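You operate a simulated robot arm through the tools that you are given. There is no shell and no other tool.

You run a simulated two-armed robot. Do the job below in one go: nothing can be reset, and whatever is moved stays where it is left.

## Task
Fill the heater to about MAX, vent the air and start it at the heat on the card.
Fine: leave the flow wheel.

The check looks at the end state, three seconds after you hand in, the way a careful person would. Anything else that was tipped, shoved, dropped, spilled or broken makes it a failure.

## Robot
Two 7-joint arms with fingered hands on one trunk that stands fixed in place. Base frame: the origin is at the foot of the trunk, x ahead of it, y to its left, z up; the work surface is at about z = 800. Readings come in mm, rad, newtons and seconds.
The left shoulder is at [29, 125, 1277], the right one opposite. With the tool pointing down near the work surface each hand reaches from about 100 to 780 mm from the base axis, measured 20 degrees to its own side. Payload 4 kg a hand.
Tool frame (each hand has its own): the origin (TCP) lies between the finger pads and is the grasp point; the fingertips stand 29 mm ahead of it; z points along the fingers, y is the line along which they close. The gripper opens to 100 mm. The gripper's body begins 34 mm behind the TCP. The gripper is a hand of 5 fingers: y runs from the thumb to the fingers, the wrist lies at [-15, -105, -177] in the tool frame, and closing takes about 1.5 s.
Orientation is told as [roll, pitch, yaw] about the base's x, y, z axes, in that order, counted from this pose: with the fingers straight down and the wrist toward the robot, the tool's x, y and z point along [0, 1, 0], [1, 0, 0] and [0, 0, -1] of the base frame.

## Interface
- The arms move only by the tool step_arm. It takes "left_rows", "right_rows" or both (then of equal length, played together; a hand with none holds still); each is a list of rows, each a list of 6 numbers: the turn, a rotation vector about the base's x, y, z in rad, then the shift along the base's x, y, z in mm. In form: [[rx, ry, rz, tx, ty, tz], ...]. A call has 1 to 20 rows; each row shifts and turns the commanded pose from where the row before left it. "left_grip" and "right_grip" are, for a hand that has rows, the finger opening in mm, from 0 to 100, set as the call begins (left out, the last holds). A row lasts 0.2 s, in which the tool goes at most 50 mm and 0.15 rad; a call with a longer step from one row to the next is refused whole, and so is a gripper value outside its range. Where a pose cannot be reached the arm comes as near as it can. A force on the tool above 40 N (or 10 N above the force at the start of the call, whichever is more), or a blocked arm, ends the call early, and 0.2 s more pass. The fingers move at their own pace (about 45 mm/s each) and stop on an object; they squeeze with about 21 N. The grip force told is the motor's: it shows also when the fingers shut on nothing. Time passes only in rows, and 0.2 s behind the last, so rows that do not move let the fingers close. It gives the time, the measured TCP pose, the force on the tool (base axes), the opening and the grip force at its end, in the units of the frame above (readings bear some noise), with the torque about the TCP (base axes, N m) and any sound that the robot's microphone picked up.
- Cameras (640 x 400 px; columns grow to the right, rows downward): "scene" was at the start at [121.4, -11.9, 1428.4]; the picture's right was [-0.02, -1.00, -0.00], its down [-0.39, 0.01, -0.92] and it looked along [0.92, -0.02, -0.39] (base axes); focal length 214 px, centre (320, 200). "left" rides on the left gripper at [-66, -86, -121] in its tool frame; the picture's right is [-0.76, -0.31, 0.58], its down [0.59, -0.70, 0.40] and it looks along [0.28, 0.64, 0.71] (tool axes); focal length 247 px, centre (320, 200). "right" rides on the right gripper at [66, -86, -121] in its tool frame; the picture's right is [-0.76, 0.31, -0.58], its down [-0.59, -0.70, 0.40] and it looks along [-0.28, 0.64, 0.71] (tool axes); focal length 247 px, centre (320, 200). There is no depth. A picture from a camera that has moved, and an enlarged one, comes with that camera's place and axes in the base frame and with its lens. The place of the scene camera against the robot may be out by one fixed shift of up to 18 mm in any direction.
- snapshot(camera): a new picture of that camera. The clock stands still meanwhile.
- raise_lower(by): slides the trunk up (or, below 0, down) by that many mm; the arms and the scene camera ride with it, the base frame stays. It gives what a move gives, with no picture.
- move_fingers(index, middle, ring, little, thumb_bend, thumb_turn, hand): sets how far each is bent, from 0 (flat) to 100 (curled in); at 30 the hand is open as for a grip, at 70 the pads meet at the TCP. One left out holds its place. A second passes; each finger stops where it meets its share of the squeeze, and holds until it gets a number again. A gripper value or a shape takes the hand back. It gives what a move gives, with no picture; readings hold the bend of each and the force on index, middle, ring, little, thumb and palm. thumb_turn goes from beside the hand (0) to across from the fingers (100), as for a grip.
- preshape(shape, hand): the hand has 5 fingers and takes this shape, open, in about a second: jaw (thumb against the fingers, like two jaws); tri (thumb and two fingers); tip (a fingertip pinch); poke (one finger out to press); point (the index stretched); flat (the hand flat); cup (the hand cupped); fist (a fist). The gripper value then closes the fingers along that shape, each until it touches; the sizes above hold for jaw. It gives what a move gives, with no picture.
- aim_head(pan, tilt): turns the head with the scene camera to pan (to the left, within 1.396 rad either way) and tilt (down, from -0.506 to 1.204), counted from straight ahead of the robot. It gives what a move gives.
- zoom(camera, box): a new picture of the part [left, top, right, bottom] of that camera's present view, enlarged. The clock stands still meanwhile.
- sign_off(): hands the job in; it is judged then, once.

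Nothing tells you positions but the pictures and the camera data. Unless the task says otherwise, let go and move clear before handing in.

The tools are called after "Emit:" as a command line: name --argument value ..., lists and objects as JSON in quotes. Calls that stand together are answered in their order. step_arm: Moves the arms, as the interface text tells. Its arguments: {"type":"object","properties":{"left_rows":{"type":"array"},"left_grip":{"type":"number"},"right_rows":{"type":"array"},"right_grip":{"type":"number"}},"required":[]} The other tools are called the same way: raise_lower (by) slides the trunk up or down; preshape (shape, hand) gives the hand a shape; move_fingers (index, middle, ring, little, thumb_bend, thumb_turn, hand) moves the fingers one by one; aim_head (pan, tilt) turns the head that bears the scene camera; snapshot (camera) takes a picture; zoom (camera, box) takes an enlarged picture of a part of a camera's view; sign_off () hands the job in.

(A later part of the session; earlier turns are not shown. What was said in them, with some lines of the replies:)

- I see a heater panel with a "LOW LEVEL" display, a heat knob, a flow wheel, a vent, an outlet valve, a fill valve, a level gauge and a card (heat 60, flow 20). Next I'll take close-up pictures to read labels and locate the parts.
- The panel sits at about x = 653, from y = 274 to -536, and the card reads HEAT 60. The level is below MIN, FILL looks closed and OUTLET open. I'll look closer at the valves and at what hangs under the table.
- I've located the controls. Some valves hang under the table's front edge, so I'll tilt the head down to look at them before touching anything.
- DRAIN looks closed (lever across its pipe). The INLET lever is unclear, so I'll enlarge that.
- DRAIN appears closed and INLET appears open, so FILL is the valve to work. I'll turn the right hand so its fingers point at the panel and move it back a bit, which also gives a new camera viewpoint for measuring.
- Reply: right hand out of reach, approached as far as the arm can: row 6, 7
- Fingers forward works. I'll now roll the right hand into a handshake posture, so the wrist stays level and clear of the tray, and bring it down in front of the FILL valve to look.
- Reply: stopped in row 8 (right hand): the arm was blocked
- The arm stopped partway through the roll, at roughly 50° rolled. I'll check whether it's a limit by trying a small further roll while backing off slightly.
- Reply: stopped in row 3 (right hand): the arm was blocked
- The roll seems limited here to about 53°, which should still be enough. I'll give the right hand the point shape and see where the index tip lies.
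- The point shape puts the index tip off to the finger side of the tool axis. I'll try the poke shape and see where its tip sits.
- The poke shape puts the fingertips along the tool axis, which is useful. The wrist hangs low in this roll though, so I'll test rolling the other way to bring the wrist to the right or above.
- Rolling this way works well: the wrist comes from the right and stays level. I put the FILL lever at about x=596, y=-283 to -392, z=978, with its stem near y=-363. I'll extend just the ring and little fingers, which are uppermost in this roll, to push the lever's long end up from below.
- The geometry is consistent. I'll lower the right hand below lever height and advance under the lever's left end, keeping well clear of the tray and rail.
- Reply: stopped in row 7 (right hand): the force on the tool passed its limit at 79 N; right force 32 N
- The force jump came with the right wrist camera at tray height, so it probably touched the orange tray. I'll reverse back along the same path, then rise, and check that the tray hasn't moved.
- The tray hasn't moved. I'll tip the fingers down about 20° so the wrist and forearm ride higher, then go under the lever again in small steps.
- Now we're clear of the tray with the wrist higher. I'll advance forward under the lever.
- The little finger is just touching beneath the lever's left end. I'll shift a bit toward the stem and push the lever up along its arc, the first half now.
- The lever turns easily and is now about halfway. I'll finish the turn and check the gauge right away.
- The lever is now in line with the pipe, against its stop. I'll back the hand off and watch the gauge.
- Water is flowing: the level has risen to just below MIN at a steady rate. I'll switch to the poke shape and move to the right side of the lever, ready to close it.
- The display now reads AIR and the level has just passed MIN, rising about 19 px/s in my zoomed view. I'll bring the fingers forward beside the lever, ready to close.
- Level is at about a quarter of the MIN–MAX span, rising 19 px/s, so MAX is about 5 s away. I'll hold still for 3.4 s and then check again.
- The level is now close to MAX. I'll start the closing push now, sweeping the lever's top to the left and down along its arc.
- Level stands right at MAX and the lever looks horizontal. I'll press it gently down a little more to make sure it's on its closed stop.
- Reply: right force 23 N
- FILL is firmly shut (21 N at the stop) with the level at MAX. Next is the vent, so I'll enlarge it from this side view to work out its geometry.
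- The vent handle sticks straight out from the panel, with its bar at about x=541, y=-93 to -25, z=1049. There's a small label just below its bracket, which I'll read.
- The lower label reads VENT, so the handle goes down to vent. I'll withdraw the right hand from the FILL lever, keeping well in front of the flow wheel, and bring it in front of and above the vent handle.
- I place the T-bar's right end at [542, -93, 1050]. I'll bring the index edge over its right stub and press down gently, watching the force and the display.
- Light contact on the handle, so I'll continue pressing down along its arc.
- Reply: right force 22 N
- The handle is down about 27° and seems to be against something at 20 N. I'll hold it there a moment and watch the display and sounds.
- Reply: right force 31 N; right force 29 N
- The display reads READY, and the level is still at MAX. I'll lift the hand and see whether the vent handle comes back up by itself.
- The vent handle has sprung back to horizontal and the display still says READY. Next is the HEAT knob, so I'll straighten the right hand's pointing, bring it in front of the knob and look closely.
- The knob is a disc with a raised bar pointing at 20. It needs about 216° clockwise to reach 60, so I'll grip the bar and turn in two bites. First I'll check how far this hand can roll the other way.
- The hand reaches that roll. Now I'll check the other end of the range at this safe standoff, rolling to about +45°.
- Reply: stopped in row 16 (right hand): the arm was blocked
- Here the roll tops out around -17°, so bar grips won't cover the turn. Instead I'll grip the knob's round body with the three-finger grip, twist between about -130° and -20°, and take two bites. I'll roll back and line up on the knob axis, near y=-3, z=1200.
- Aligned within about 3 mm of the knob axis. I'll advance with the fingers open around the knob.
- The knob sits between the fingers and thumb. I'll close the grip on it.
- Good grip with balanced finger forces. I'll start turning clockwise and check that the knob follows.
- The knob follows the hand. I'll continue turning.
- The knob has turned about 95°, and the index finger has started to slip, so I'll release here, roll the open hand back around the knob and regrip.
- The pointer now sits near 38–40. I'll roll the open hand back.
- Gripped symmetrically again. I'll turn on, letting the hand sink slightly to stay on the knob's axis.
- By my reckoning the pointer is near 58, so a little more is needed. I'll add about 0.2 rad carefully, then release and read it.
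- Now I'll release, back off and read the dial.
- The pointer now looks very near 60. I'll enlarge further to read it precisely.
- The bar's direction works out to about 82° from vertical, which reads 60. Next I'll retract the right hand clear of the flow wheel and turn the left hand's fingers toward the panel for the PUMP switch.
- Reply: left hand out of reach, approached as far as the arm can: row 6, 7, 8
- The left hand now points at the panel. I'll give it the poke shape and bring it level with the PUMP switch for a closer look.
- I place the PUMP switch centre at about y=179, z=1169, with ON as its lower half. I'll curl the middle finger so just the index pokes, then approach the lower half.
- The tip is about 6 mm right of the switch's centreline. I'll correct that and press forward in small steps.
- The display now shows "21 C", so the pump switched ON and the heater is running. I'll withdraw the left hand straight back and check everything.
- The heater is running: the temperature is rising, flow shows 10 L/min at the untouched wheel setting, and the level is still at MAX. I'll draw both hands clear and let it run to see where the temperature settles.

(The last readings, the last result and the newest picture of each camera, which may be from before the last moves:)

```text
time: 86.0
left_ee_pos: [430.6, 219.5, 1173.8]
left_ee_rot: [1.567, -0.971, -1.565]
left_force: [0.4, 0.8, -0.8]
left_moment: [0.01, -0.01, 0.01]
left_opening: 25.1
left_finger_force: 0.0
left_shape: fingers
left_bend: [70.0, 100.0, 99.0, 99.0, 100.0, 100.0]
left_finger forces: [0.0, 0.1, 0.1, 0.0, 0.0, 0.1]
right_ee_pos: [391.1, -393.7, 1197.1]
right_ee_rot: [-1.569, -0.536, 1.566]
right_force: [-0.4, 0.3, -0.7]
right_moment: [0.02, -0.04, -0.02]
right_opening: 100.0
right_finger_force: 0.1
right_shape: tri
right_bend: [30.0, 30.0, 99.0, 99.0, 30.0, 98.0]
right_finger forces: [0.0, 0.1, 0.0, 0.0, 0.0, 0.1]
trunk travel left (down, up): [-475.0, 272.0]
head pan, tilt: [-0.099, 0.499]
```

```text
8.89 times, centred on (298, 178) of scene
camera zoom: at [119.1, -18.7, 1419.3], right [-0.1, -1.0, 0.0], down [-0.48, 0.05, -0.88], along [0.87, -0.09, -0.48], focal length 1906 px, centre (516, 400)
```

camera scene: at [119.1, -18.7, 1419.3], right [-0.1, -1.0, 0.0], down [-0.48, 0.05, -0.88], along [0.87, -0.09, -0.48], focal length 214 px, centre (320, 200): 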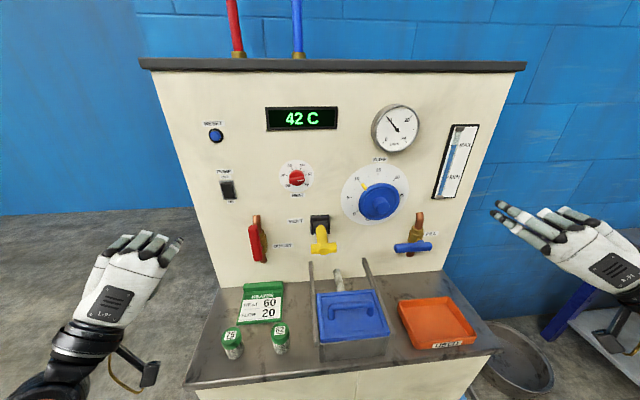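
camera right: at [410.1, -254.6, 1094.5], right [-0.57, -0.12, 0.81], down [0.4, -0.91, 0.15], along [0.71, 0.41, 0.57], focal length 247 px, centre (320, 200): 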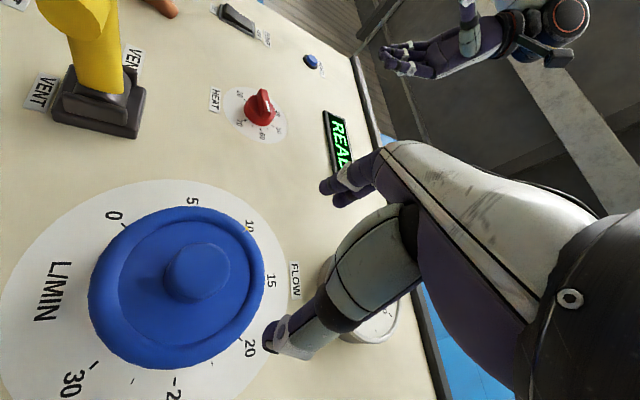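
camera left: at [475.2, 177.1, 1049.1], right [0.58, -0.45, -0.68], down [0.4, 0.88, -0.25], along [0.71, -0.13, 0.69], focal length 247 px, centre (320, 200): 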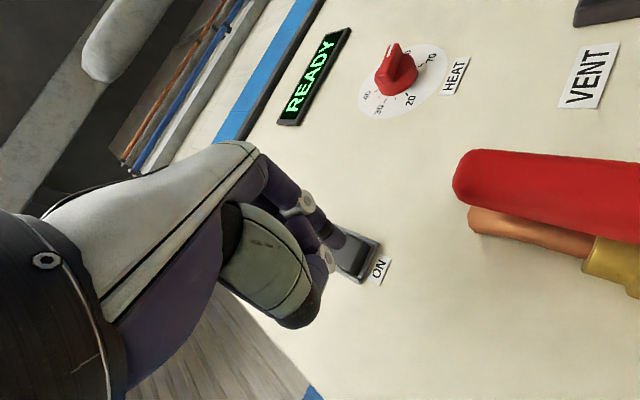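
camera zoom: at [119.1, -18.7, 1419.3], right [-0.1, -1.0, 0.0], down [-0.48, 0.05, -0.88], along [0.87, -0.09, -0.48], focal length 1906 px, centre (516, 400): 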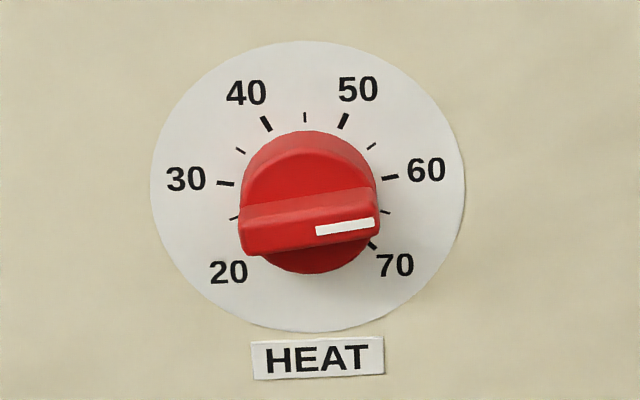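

Temperature is at 42 °C and climbing about 4 °C/s, with the pointer at 60. I'll wait a bit longer to see where it settles.

Emit:
step_arm --left_rows '[[0, 0, 0, 0, 0, 0], [0, 0, 0, 0, 0, 0], [0, 0, 0, 0, 0, 0], [0, 0, 0, 0, 0, 0], [0, 0, 0, 0, 0, 0], [0, 0, 0, 0, 0, 0], [0, 0, 0, 0, 0, 0], [0, 0, 0, 0, 0, 0], [0, 0, 0, 0, 0, 0], [0, 0, 0, 0, 0, 0], [0, 0, 0, 0, 0, 0], [0, 0, 0, 0, 0, 0], [0, 0, 0, 0, 0, 0], [0, 0, 0, 0, 0, 0], [0, 0, 0, 0, 0, 0], [0, 0, 0, 0, 0, 0], [0, 0, 0, 0, 0, 0], [0, 0, 0, 0, 0, 0], [0, 0, 0, 0, 0, 0], [0, 0, 0, 0, 0, 0]]'

Emit:
zoom --camera "scene" --box '[180, 90, 360, 220]'

Emit:
step_arm --left_rows '[[0, 0, 0, 0, 0, 0], [0, 0, 0, 0, 0, 0], [0, 0, 0, 0, 0, 0], [0, 0, 0, 0, 0, 0], [0, 0, 0, 0, 0, 0], [0, 0, 0, 0, 0, 0], [0, 0, 0, 0, 0, 0], [0, 0, 0, 0, 0, 0], [0, 0, 0, 0, 0, 0], [0, 0, 0, 0, 0, 0], [0, 0, 0, 0, 0, 0], [0, 0, 0, 0, 0, 0], [0, 0, 0, 0, 0, 0], [0, 0, 0, 0, 0, 0], [0, 0, 0, 0, 0, 0], [0, 0, 0, 0, 0, 0], [0, 0, 0, 0, 0, 0], [0, 0, 0, 0, 0, 0], [0, 0, 0, 0, 0, 0], [0, 0, 0, 0, 0, 0]]'

Emit:
zoom --camera "scene" --box '[180, 90, 360, 220]'

Emit:
zoom --camera "scene" --box '[340, 90, 520, 230]'

Emit:
snapshot --camera "scene"

```text
time: 90.2
left_ee_pos: [430.5, 219.0, 1174.2]
left_ee_rot: [1.567, -0.97, -1.566]
left_force: [0.3, -0.3, 0.2]
left_moment: [0.01, 0.01, 0.01]
left_opening: 25.2
left_finger_force: 0.2
left_shape: fingers
left_bend: [70.0, 100.0, 99.0, 99.0, 100.0, 100.0]
left_finger forces: [0.0, 0.1, 0.0, 0.0, 0.1, 0.0]
right_ee_pos: [390.7, -394.9, 1197.2]
right_ee_rot: [-1.568, -0.536, 1.567]
right_force: [0.7, -0.1, 0.2]
right_moment: [-0.04, 0.01, 0.02]
right_opening: 100.0
right_finger_force: 0.1
right_shape: tri
right_bend: [30.0, 30.0, 99.0, 99.0, 30.0, 98.0]
right_finger forces: [0.0, 0.0, 0.0, 0.1, 0.1, 0.0]
trunk travel left (down, up): [-475.0, 272.0]
head pan, tilt: [-0.099, 0.499]
```

```text
3.08 times, centred on (270, 155) of scene
camera zoom: at [119.1, -18.7, 1419.3], right [-0.1, -1.0, 0.0], down [-0.48, 0.05, -0.88], along [0.87, -0.09, -0.48], focal length 660 px, centre (474, 338)
```

zoom: 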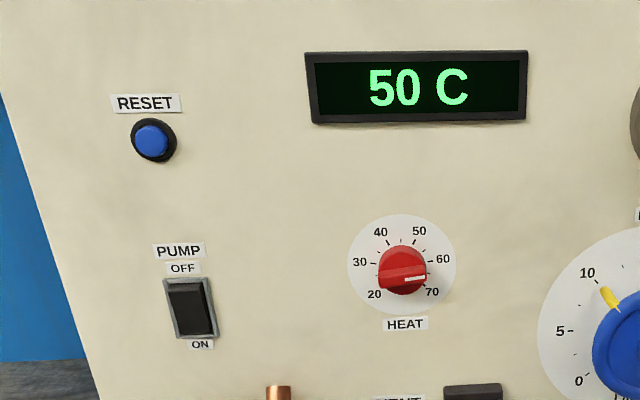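

```text
time: 94.4
left_ee_pos: [431.0, 219.3, 1174.2]
left_ee_rot: [1.569, -0.971, -1.565]
left_force: [-0.7, 0.4, -0.9]
left_moment: [0.0, -0.03, 0.0]
left_opening: 24.8
left_finger_force: 0.0
left_shape: fingers
left_bend: [70.0, 100.0, 99.0, 99.0, 100.0, 100.0]
left_finger forces: [0.0, 0.0, 0.0, 0.0, 0.0, 0.0]
right_ee_pos: [391.8, -394.3, 1197.6]
right_ee_rot: [-1.568, -0.536, 1.567]
right_force: [-0.5, -0.4, -1.0]
right_moment: [0.01, 0.02, 0.0]
right_opening: 100.0
right_finger_force: 0.0
right_shape: tri
right_bend: [30.0, 30.0, 99.0, 99.0, 30.0, 98.0]
right_finger forces: [0.0, 0.1, 0.0, 0.0, 0.1, 0.1]
trunk travel left (down, up): [-475.0, 272.0]
head pan, tilt: [-0.099, 0.499]
```

```text
3.08 times, centred on (270, 155) of scene
camera zoom: at [119.1, -18.7, 1419.3], right [-0.1, -1.0, 0.0], down [-0.48, 0.05, -0.88], along [0.87, -0.09, -0.48], focal length 660 px, centre (474, 338)
```

zoom: 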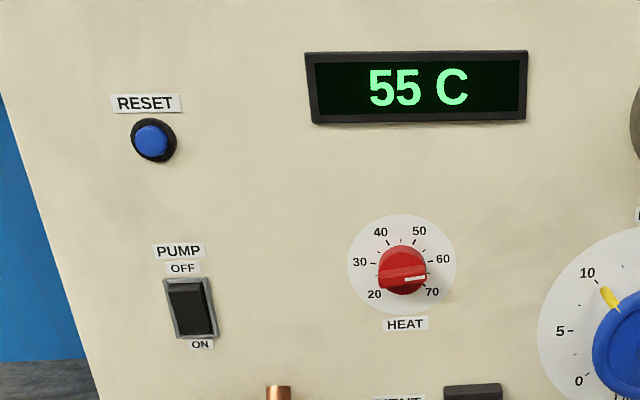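

```text
2.86 times, centred on (430, 160) of scene
camera zoom: at [119.1, -18.7, 1419.3], right [-0.1, -1.0, 0.0], down [-0.48, 0.05, -0.88], along [0.87, -0.09, -0.48], focal length 613 px, centre (6, 314)
```

zoom: 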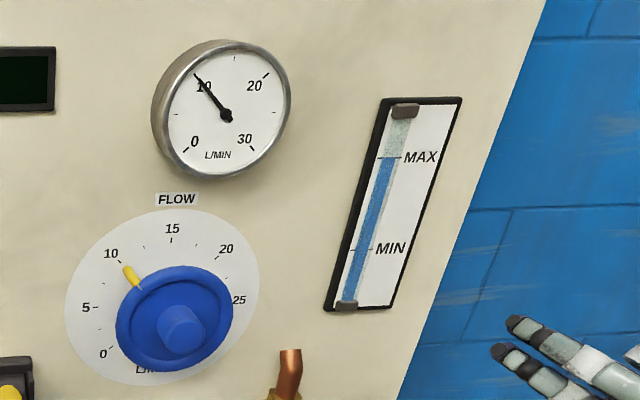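

```text
taken
camera scene: at [119.1, -18.7, 1419.3], right [-0.1, -1.0, 0.0], down [-0.48, 0.05, -0.88], along [0.87, -0.09, -0.48], focal length 214 px, centre (320, 200)
```

scene: 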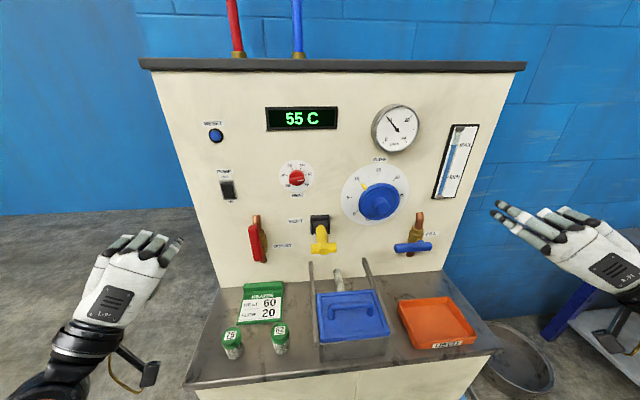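

The readings 26, 42, 50, 55 are converging toward about 60. I'll wait somewhat longer to confirm the final value.

Emit:
step_arm --left_rows '[[0, 0, 0, 0, 0, 0], [0, 0, 0, 0, 0, 0], [0, 0, 0, 0, 0, 0], [0, 0, 0, 0, 0, 0], [0, 0, 0, 0, 0, 0], [0, 0, 0, 0, 0, 0], [0, 0, 0, 0, 0, 0], [0, 0, 0, 0, 0, 0], [0, 0, 0, 0, 0, 0], [0, 0, 0, 0, 0, 0], [0, 0, 0, 0, 0, 0], [0, 0, 0, 0, 0, 0], [0, 0, 0, 0, 0, 0], [0, 0, 0, 0, 0, 0], [0, 0, 0, 0, 0, 0], [0, 0, 0, 0, 0, 0], [0, 0, 0, 0, 0, 0], [0, 0, 0, 0, 0, 0], [0, 0, 0, 0, 0, 0], [0, 0, 0, 0, 0, 0]]'

Emit:
step_arm --left_rows '[[0, 0, 0, 0, 0, 0], [0, 0, 0, 0, 0, 0], [0, 0, 0, 0, 0, 0], [0, 0, 0, 0, 0, 0], [0, 0, 0, 0, 0, 0], [0, 0, 0, 0, 0, 0], [0, 0, 0, 0, 0, 0], [0, 0, 0, 0, 0, 0], [0, 0, 0, 0, 0, 0], [0, 0, 0, 0, 0, 0], [0, 0, 0, 0, 0, 0], [0, 0, 0, 0, 0, 0], [0, 0, 0, 0, 0, 0], [0, 0, 0, 0, 0, 0], [0, 0, 0, 0, 0, 0], [0, 0, 0, 0, 0, 0], [0, 0, 0, 0, 0, 0], [0, 0, 0, 0, 0, 0], [0, 0, 0, 0, 0, 0], [0, 0, 0, 0, 0, 0]]'

Emit:
step_arm --left_rows '[[0, 0, 0, 0, 0, 0], [0, 0, 0, 0, 0, 0], [0, 0, 0, 0, 0, 0], [0, 0, 0, 0, 0, 0], [0, 0, 0, 0, 0, 0], [0, 0, 0, 0, 0, 0], [0, 0, 0, 0, 0, 0], [0, 0, 0, 0, 0, 0], [0, 0, 0, 0, 0, 0], [0, 0, 0, 0, 0, 0], [0, 0, 0, 0, 0, 0], [0, 0, 0, 0, 0, 0], [0, 0, 0, 0, 0, 0], [0, 0, 0, 0, 0, 0], [0, 0, 0, 0, 0, 0], [0, 0, 0, 0, 0, 0], [0, 0, 0, 0, 0, 0], [0, 0, 0, 0, 0, 0], [0, 0, 0, 0, 0, 0], [0, 0, 0, 0, 0, 0]]'

Emit:
zoom --camera "scene" --box '[180, 90, 360, 220]'

Emit:
zoom --camera "scene" --box '[370, 90, 520, 210]'

Emit:
zoom --camera "scene" --box '[220, 190, 460, 370]'

```text
time: 98.6
left_ee_pos: [430.3, 218.1, 1175.1]
left_ee_rot: [1.567, -0.97, -1.565]
left_force: [0.9, -0.3, -0.8]
left_moment: [-0.01, 0.02, -0.07]
left_opening: 24.9
left_finger_force: 0.1
left_shape: fingers
left_bend: [70.0, 100.0, 99.0, 99.0, 100.0, 100.0]
left_finger forces: [0.1, 0.0, 0.1, 0.0, 0.1, 0.1]
right_ee_pos: [391.4, -394.0, 1197.0]
right_ee_rot: [-1.568, -0.536, 1.569]
right_force: [-1.4, 0.0, 0.5]
right_moment: [0.01, -0.03, 0.03]
right_opening: 99.9
right_finger_force: 0.1
right_shape: tri
right_bend: [30.0, 30.0, 99.0, 99.0, 30.0, 98.0]
right_finger forces: [0.1, 0.0, 0.0, 0.0, 0.1, 0.0]
trunk travel left (down, up): [-475.0, 272.0]
head pan, tilt: [-0.099, 0.499]
```

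```text
time: 102.8
left_ee_pos: [430.8, 218.5, 1174.1]
left_ee_rot: [1.567, -0.97, -1.564]
left_force: [0.2, 0.6, -0.1]
left_moment: [0.03, -0.02, -0.02]
left_opening: 25.0
left_finger_force: 0.0
left_shape: fingers
left_bend: [70.0, 100.0, 99.0, 99.0, 100.0, 100.0]
left_finger forces: [0.0, 0.1, 0.1, 0.1, 0.0, 0.0]
right_ee_pos: [391.5, -394.9, 1196.4]
right_ee_rot: [-1.567, -0.535, 1.569]
right_force: [-0.4, 0.7, -0.3]
right_moment: [-0.01, -0.02, 0.01]
right_opening: 99.9
right_finger_force: 0.0
right_shape: tri
right_bend: [30.0, 30.0, 99.0, 99.0, 30.0, 98.0]
right_finger forces: [0.0, 0.0, 0.1, 0.0, 0.0, 0.1]
trunk travel left (down, up): [-475.0, 272.0]
head pan, tilt: [-0.099, 0.499]
```

```text
time: 107.0
left_ee_pos: [429.5, 219.3, 1174.0]
left_ee_rot: [1.566, -0.971, -1.565]
left_force: [-0.6, 0.6, -0.4]
left_moment: [0.0, 0.02, 0.0]
left_opening: 25.2
left_finger_force: 0.1
left_shape: fingers
left_bend: [70.0, 100.0, 99.0, 99.0, 100.0, 100.0]
left_finger forces: [0.0, 0.0, 0.0, 0.0, 0.0, 0.1]
right_ee_pos: [393.0, -395.1, 1196.4]
right_ee_rot: [-1.568, -0.535, 1.566]
right_force: [0.1, -0.8, 0.1]
right_moment: [0.0, -0.07, 0.0]
right_opening: 99.8
right_finger_force: 0.1
right_shape: tri
right_bend: [30.0, 30.0, 99.0, 99.0, 30.0, 98.0]
right_finger forces: [0.1, 0.0, 0.0, 0.0, 0.0, 0.0]
trunk travel left (down, up): [-475.0, 272.0]
head pan, tilt: [-0.099, 0.499]
```

```text
3.08 times, centred on (270, 155) of scene
camera zoom: at [119.1, -18.7, 1419.3], right [-0.1, -1.0, 0.0], down [-0.48, 0.05, -0.88], along [0.87, -0.09, -0.48], focal length 660 px, centre (474, 338)
```

zoom: 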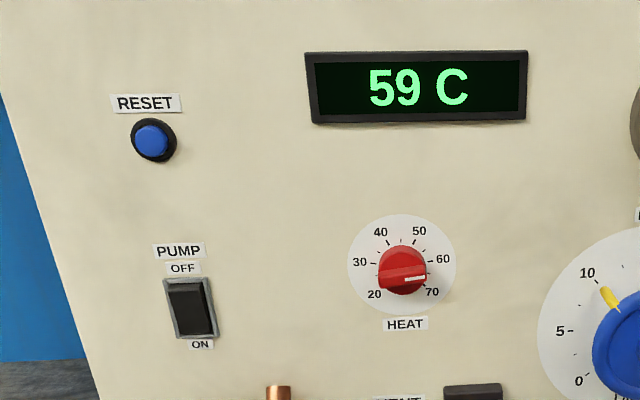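

```text
3.33 times, centred on (445, 150) of scene
camera zoom: at [119.1, -18.7, 1419.3], right [-0.1, -1.0, 0.0], down [-0.48, 0.05, -0.88], along [0.87, -0.09, -0.48], focal length 715 px, centre (-97, 367)
```

zoom: 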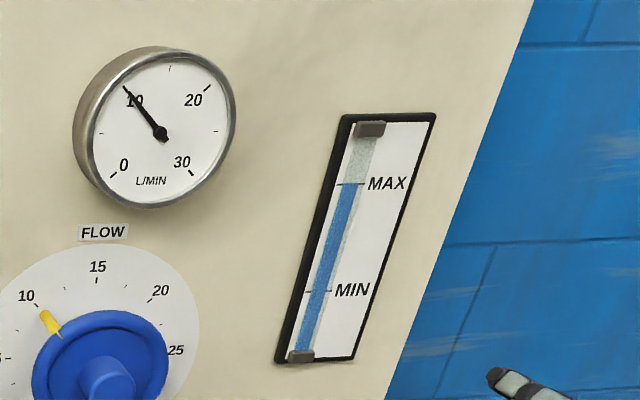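

```text
2.22 times, centred on (340, 280) of scene
camera zoom: at [119.1, -18.7, 1419.3], right [-0.1, -1.0, 0.0], down [-0.48, 0.05, -0.88], along [0.87, -0.09, -0.48], focal length 477 px, centre (276, 22)
```

zoom: 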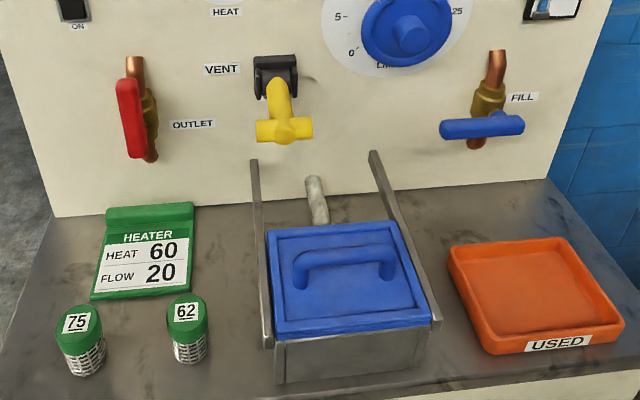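

The temperature reads 59 °C and is levelling off at about 60. The level is at MAX, FILL is shut, the vent is back in place, the pump is ON, the flow wheel is untouched and both hands are clear. The tray, card, cartridges and lid look undisturbed, so I'll hand in.

Emit:
sign_off

```text
The job is handed in.
```

The heater is filled, vented and running at the card's heat of 60, and I've handed the job in.

- **Level:** it sits right at the MAX line, and the FILL valve is shut against its stop.
- **Vent:** I held the vent handle down until the display changed from AIR to READY. It sprang back when I let go.
- **Heat:** the knob points at 60. The display read 59 °C when I handed in and was levelling off near 60.
- **Pump:** it is ON, with the flow gauge showing about 10 L/min.
- **Flow wheel:** I left it alone, as you said. It is still at about 10, while the card says 20.

While reaching for the FILL valve, the right arm hit something near the orange USED tray and stopped at 79 N. I backed off along the same path. The pictures before and after show the tray in the same place, and nothing else on the table looks disturbed.
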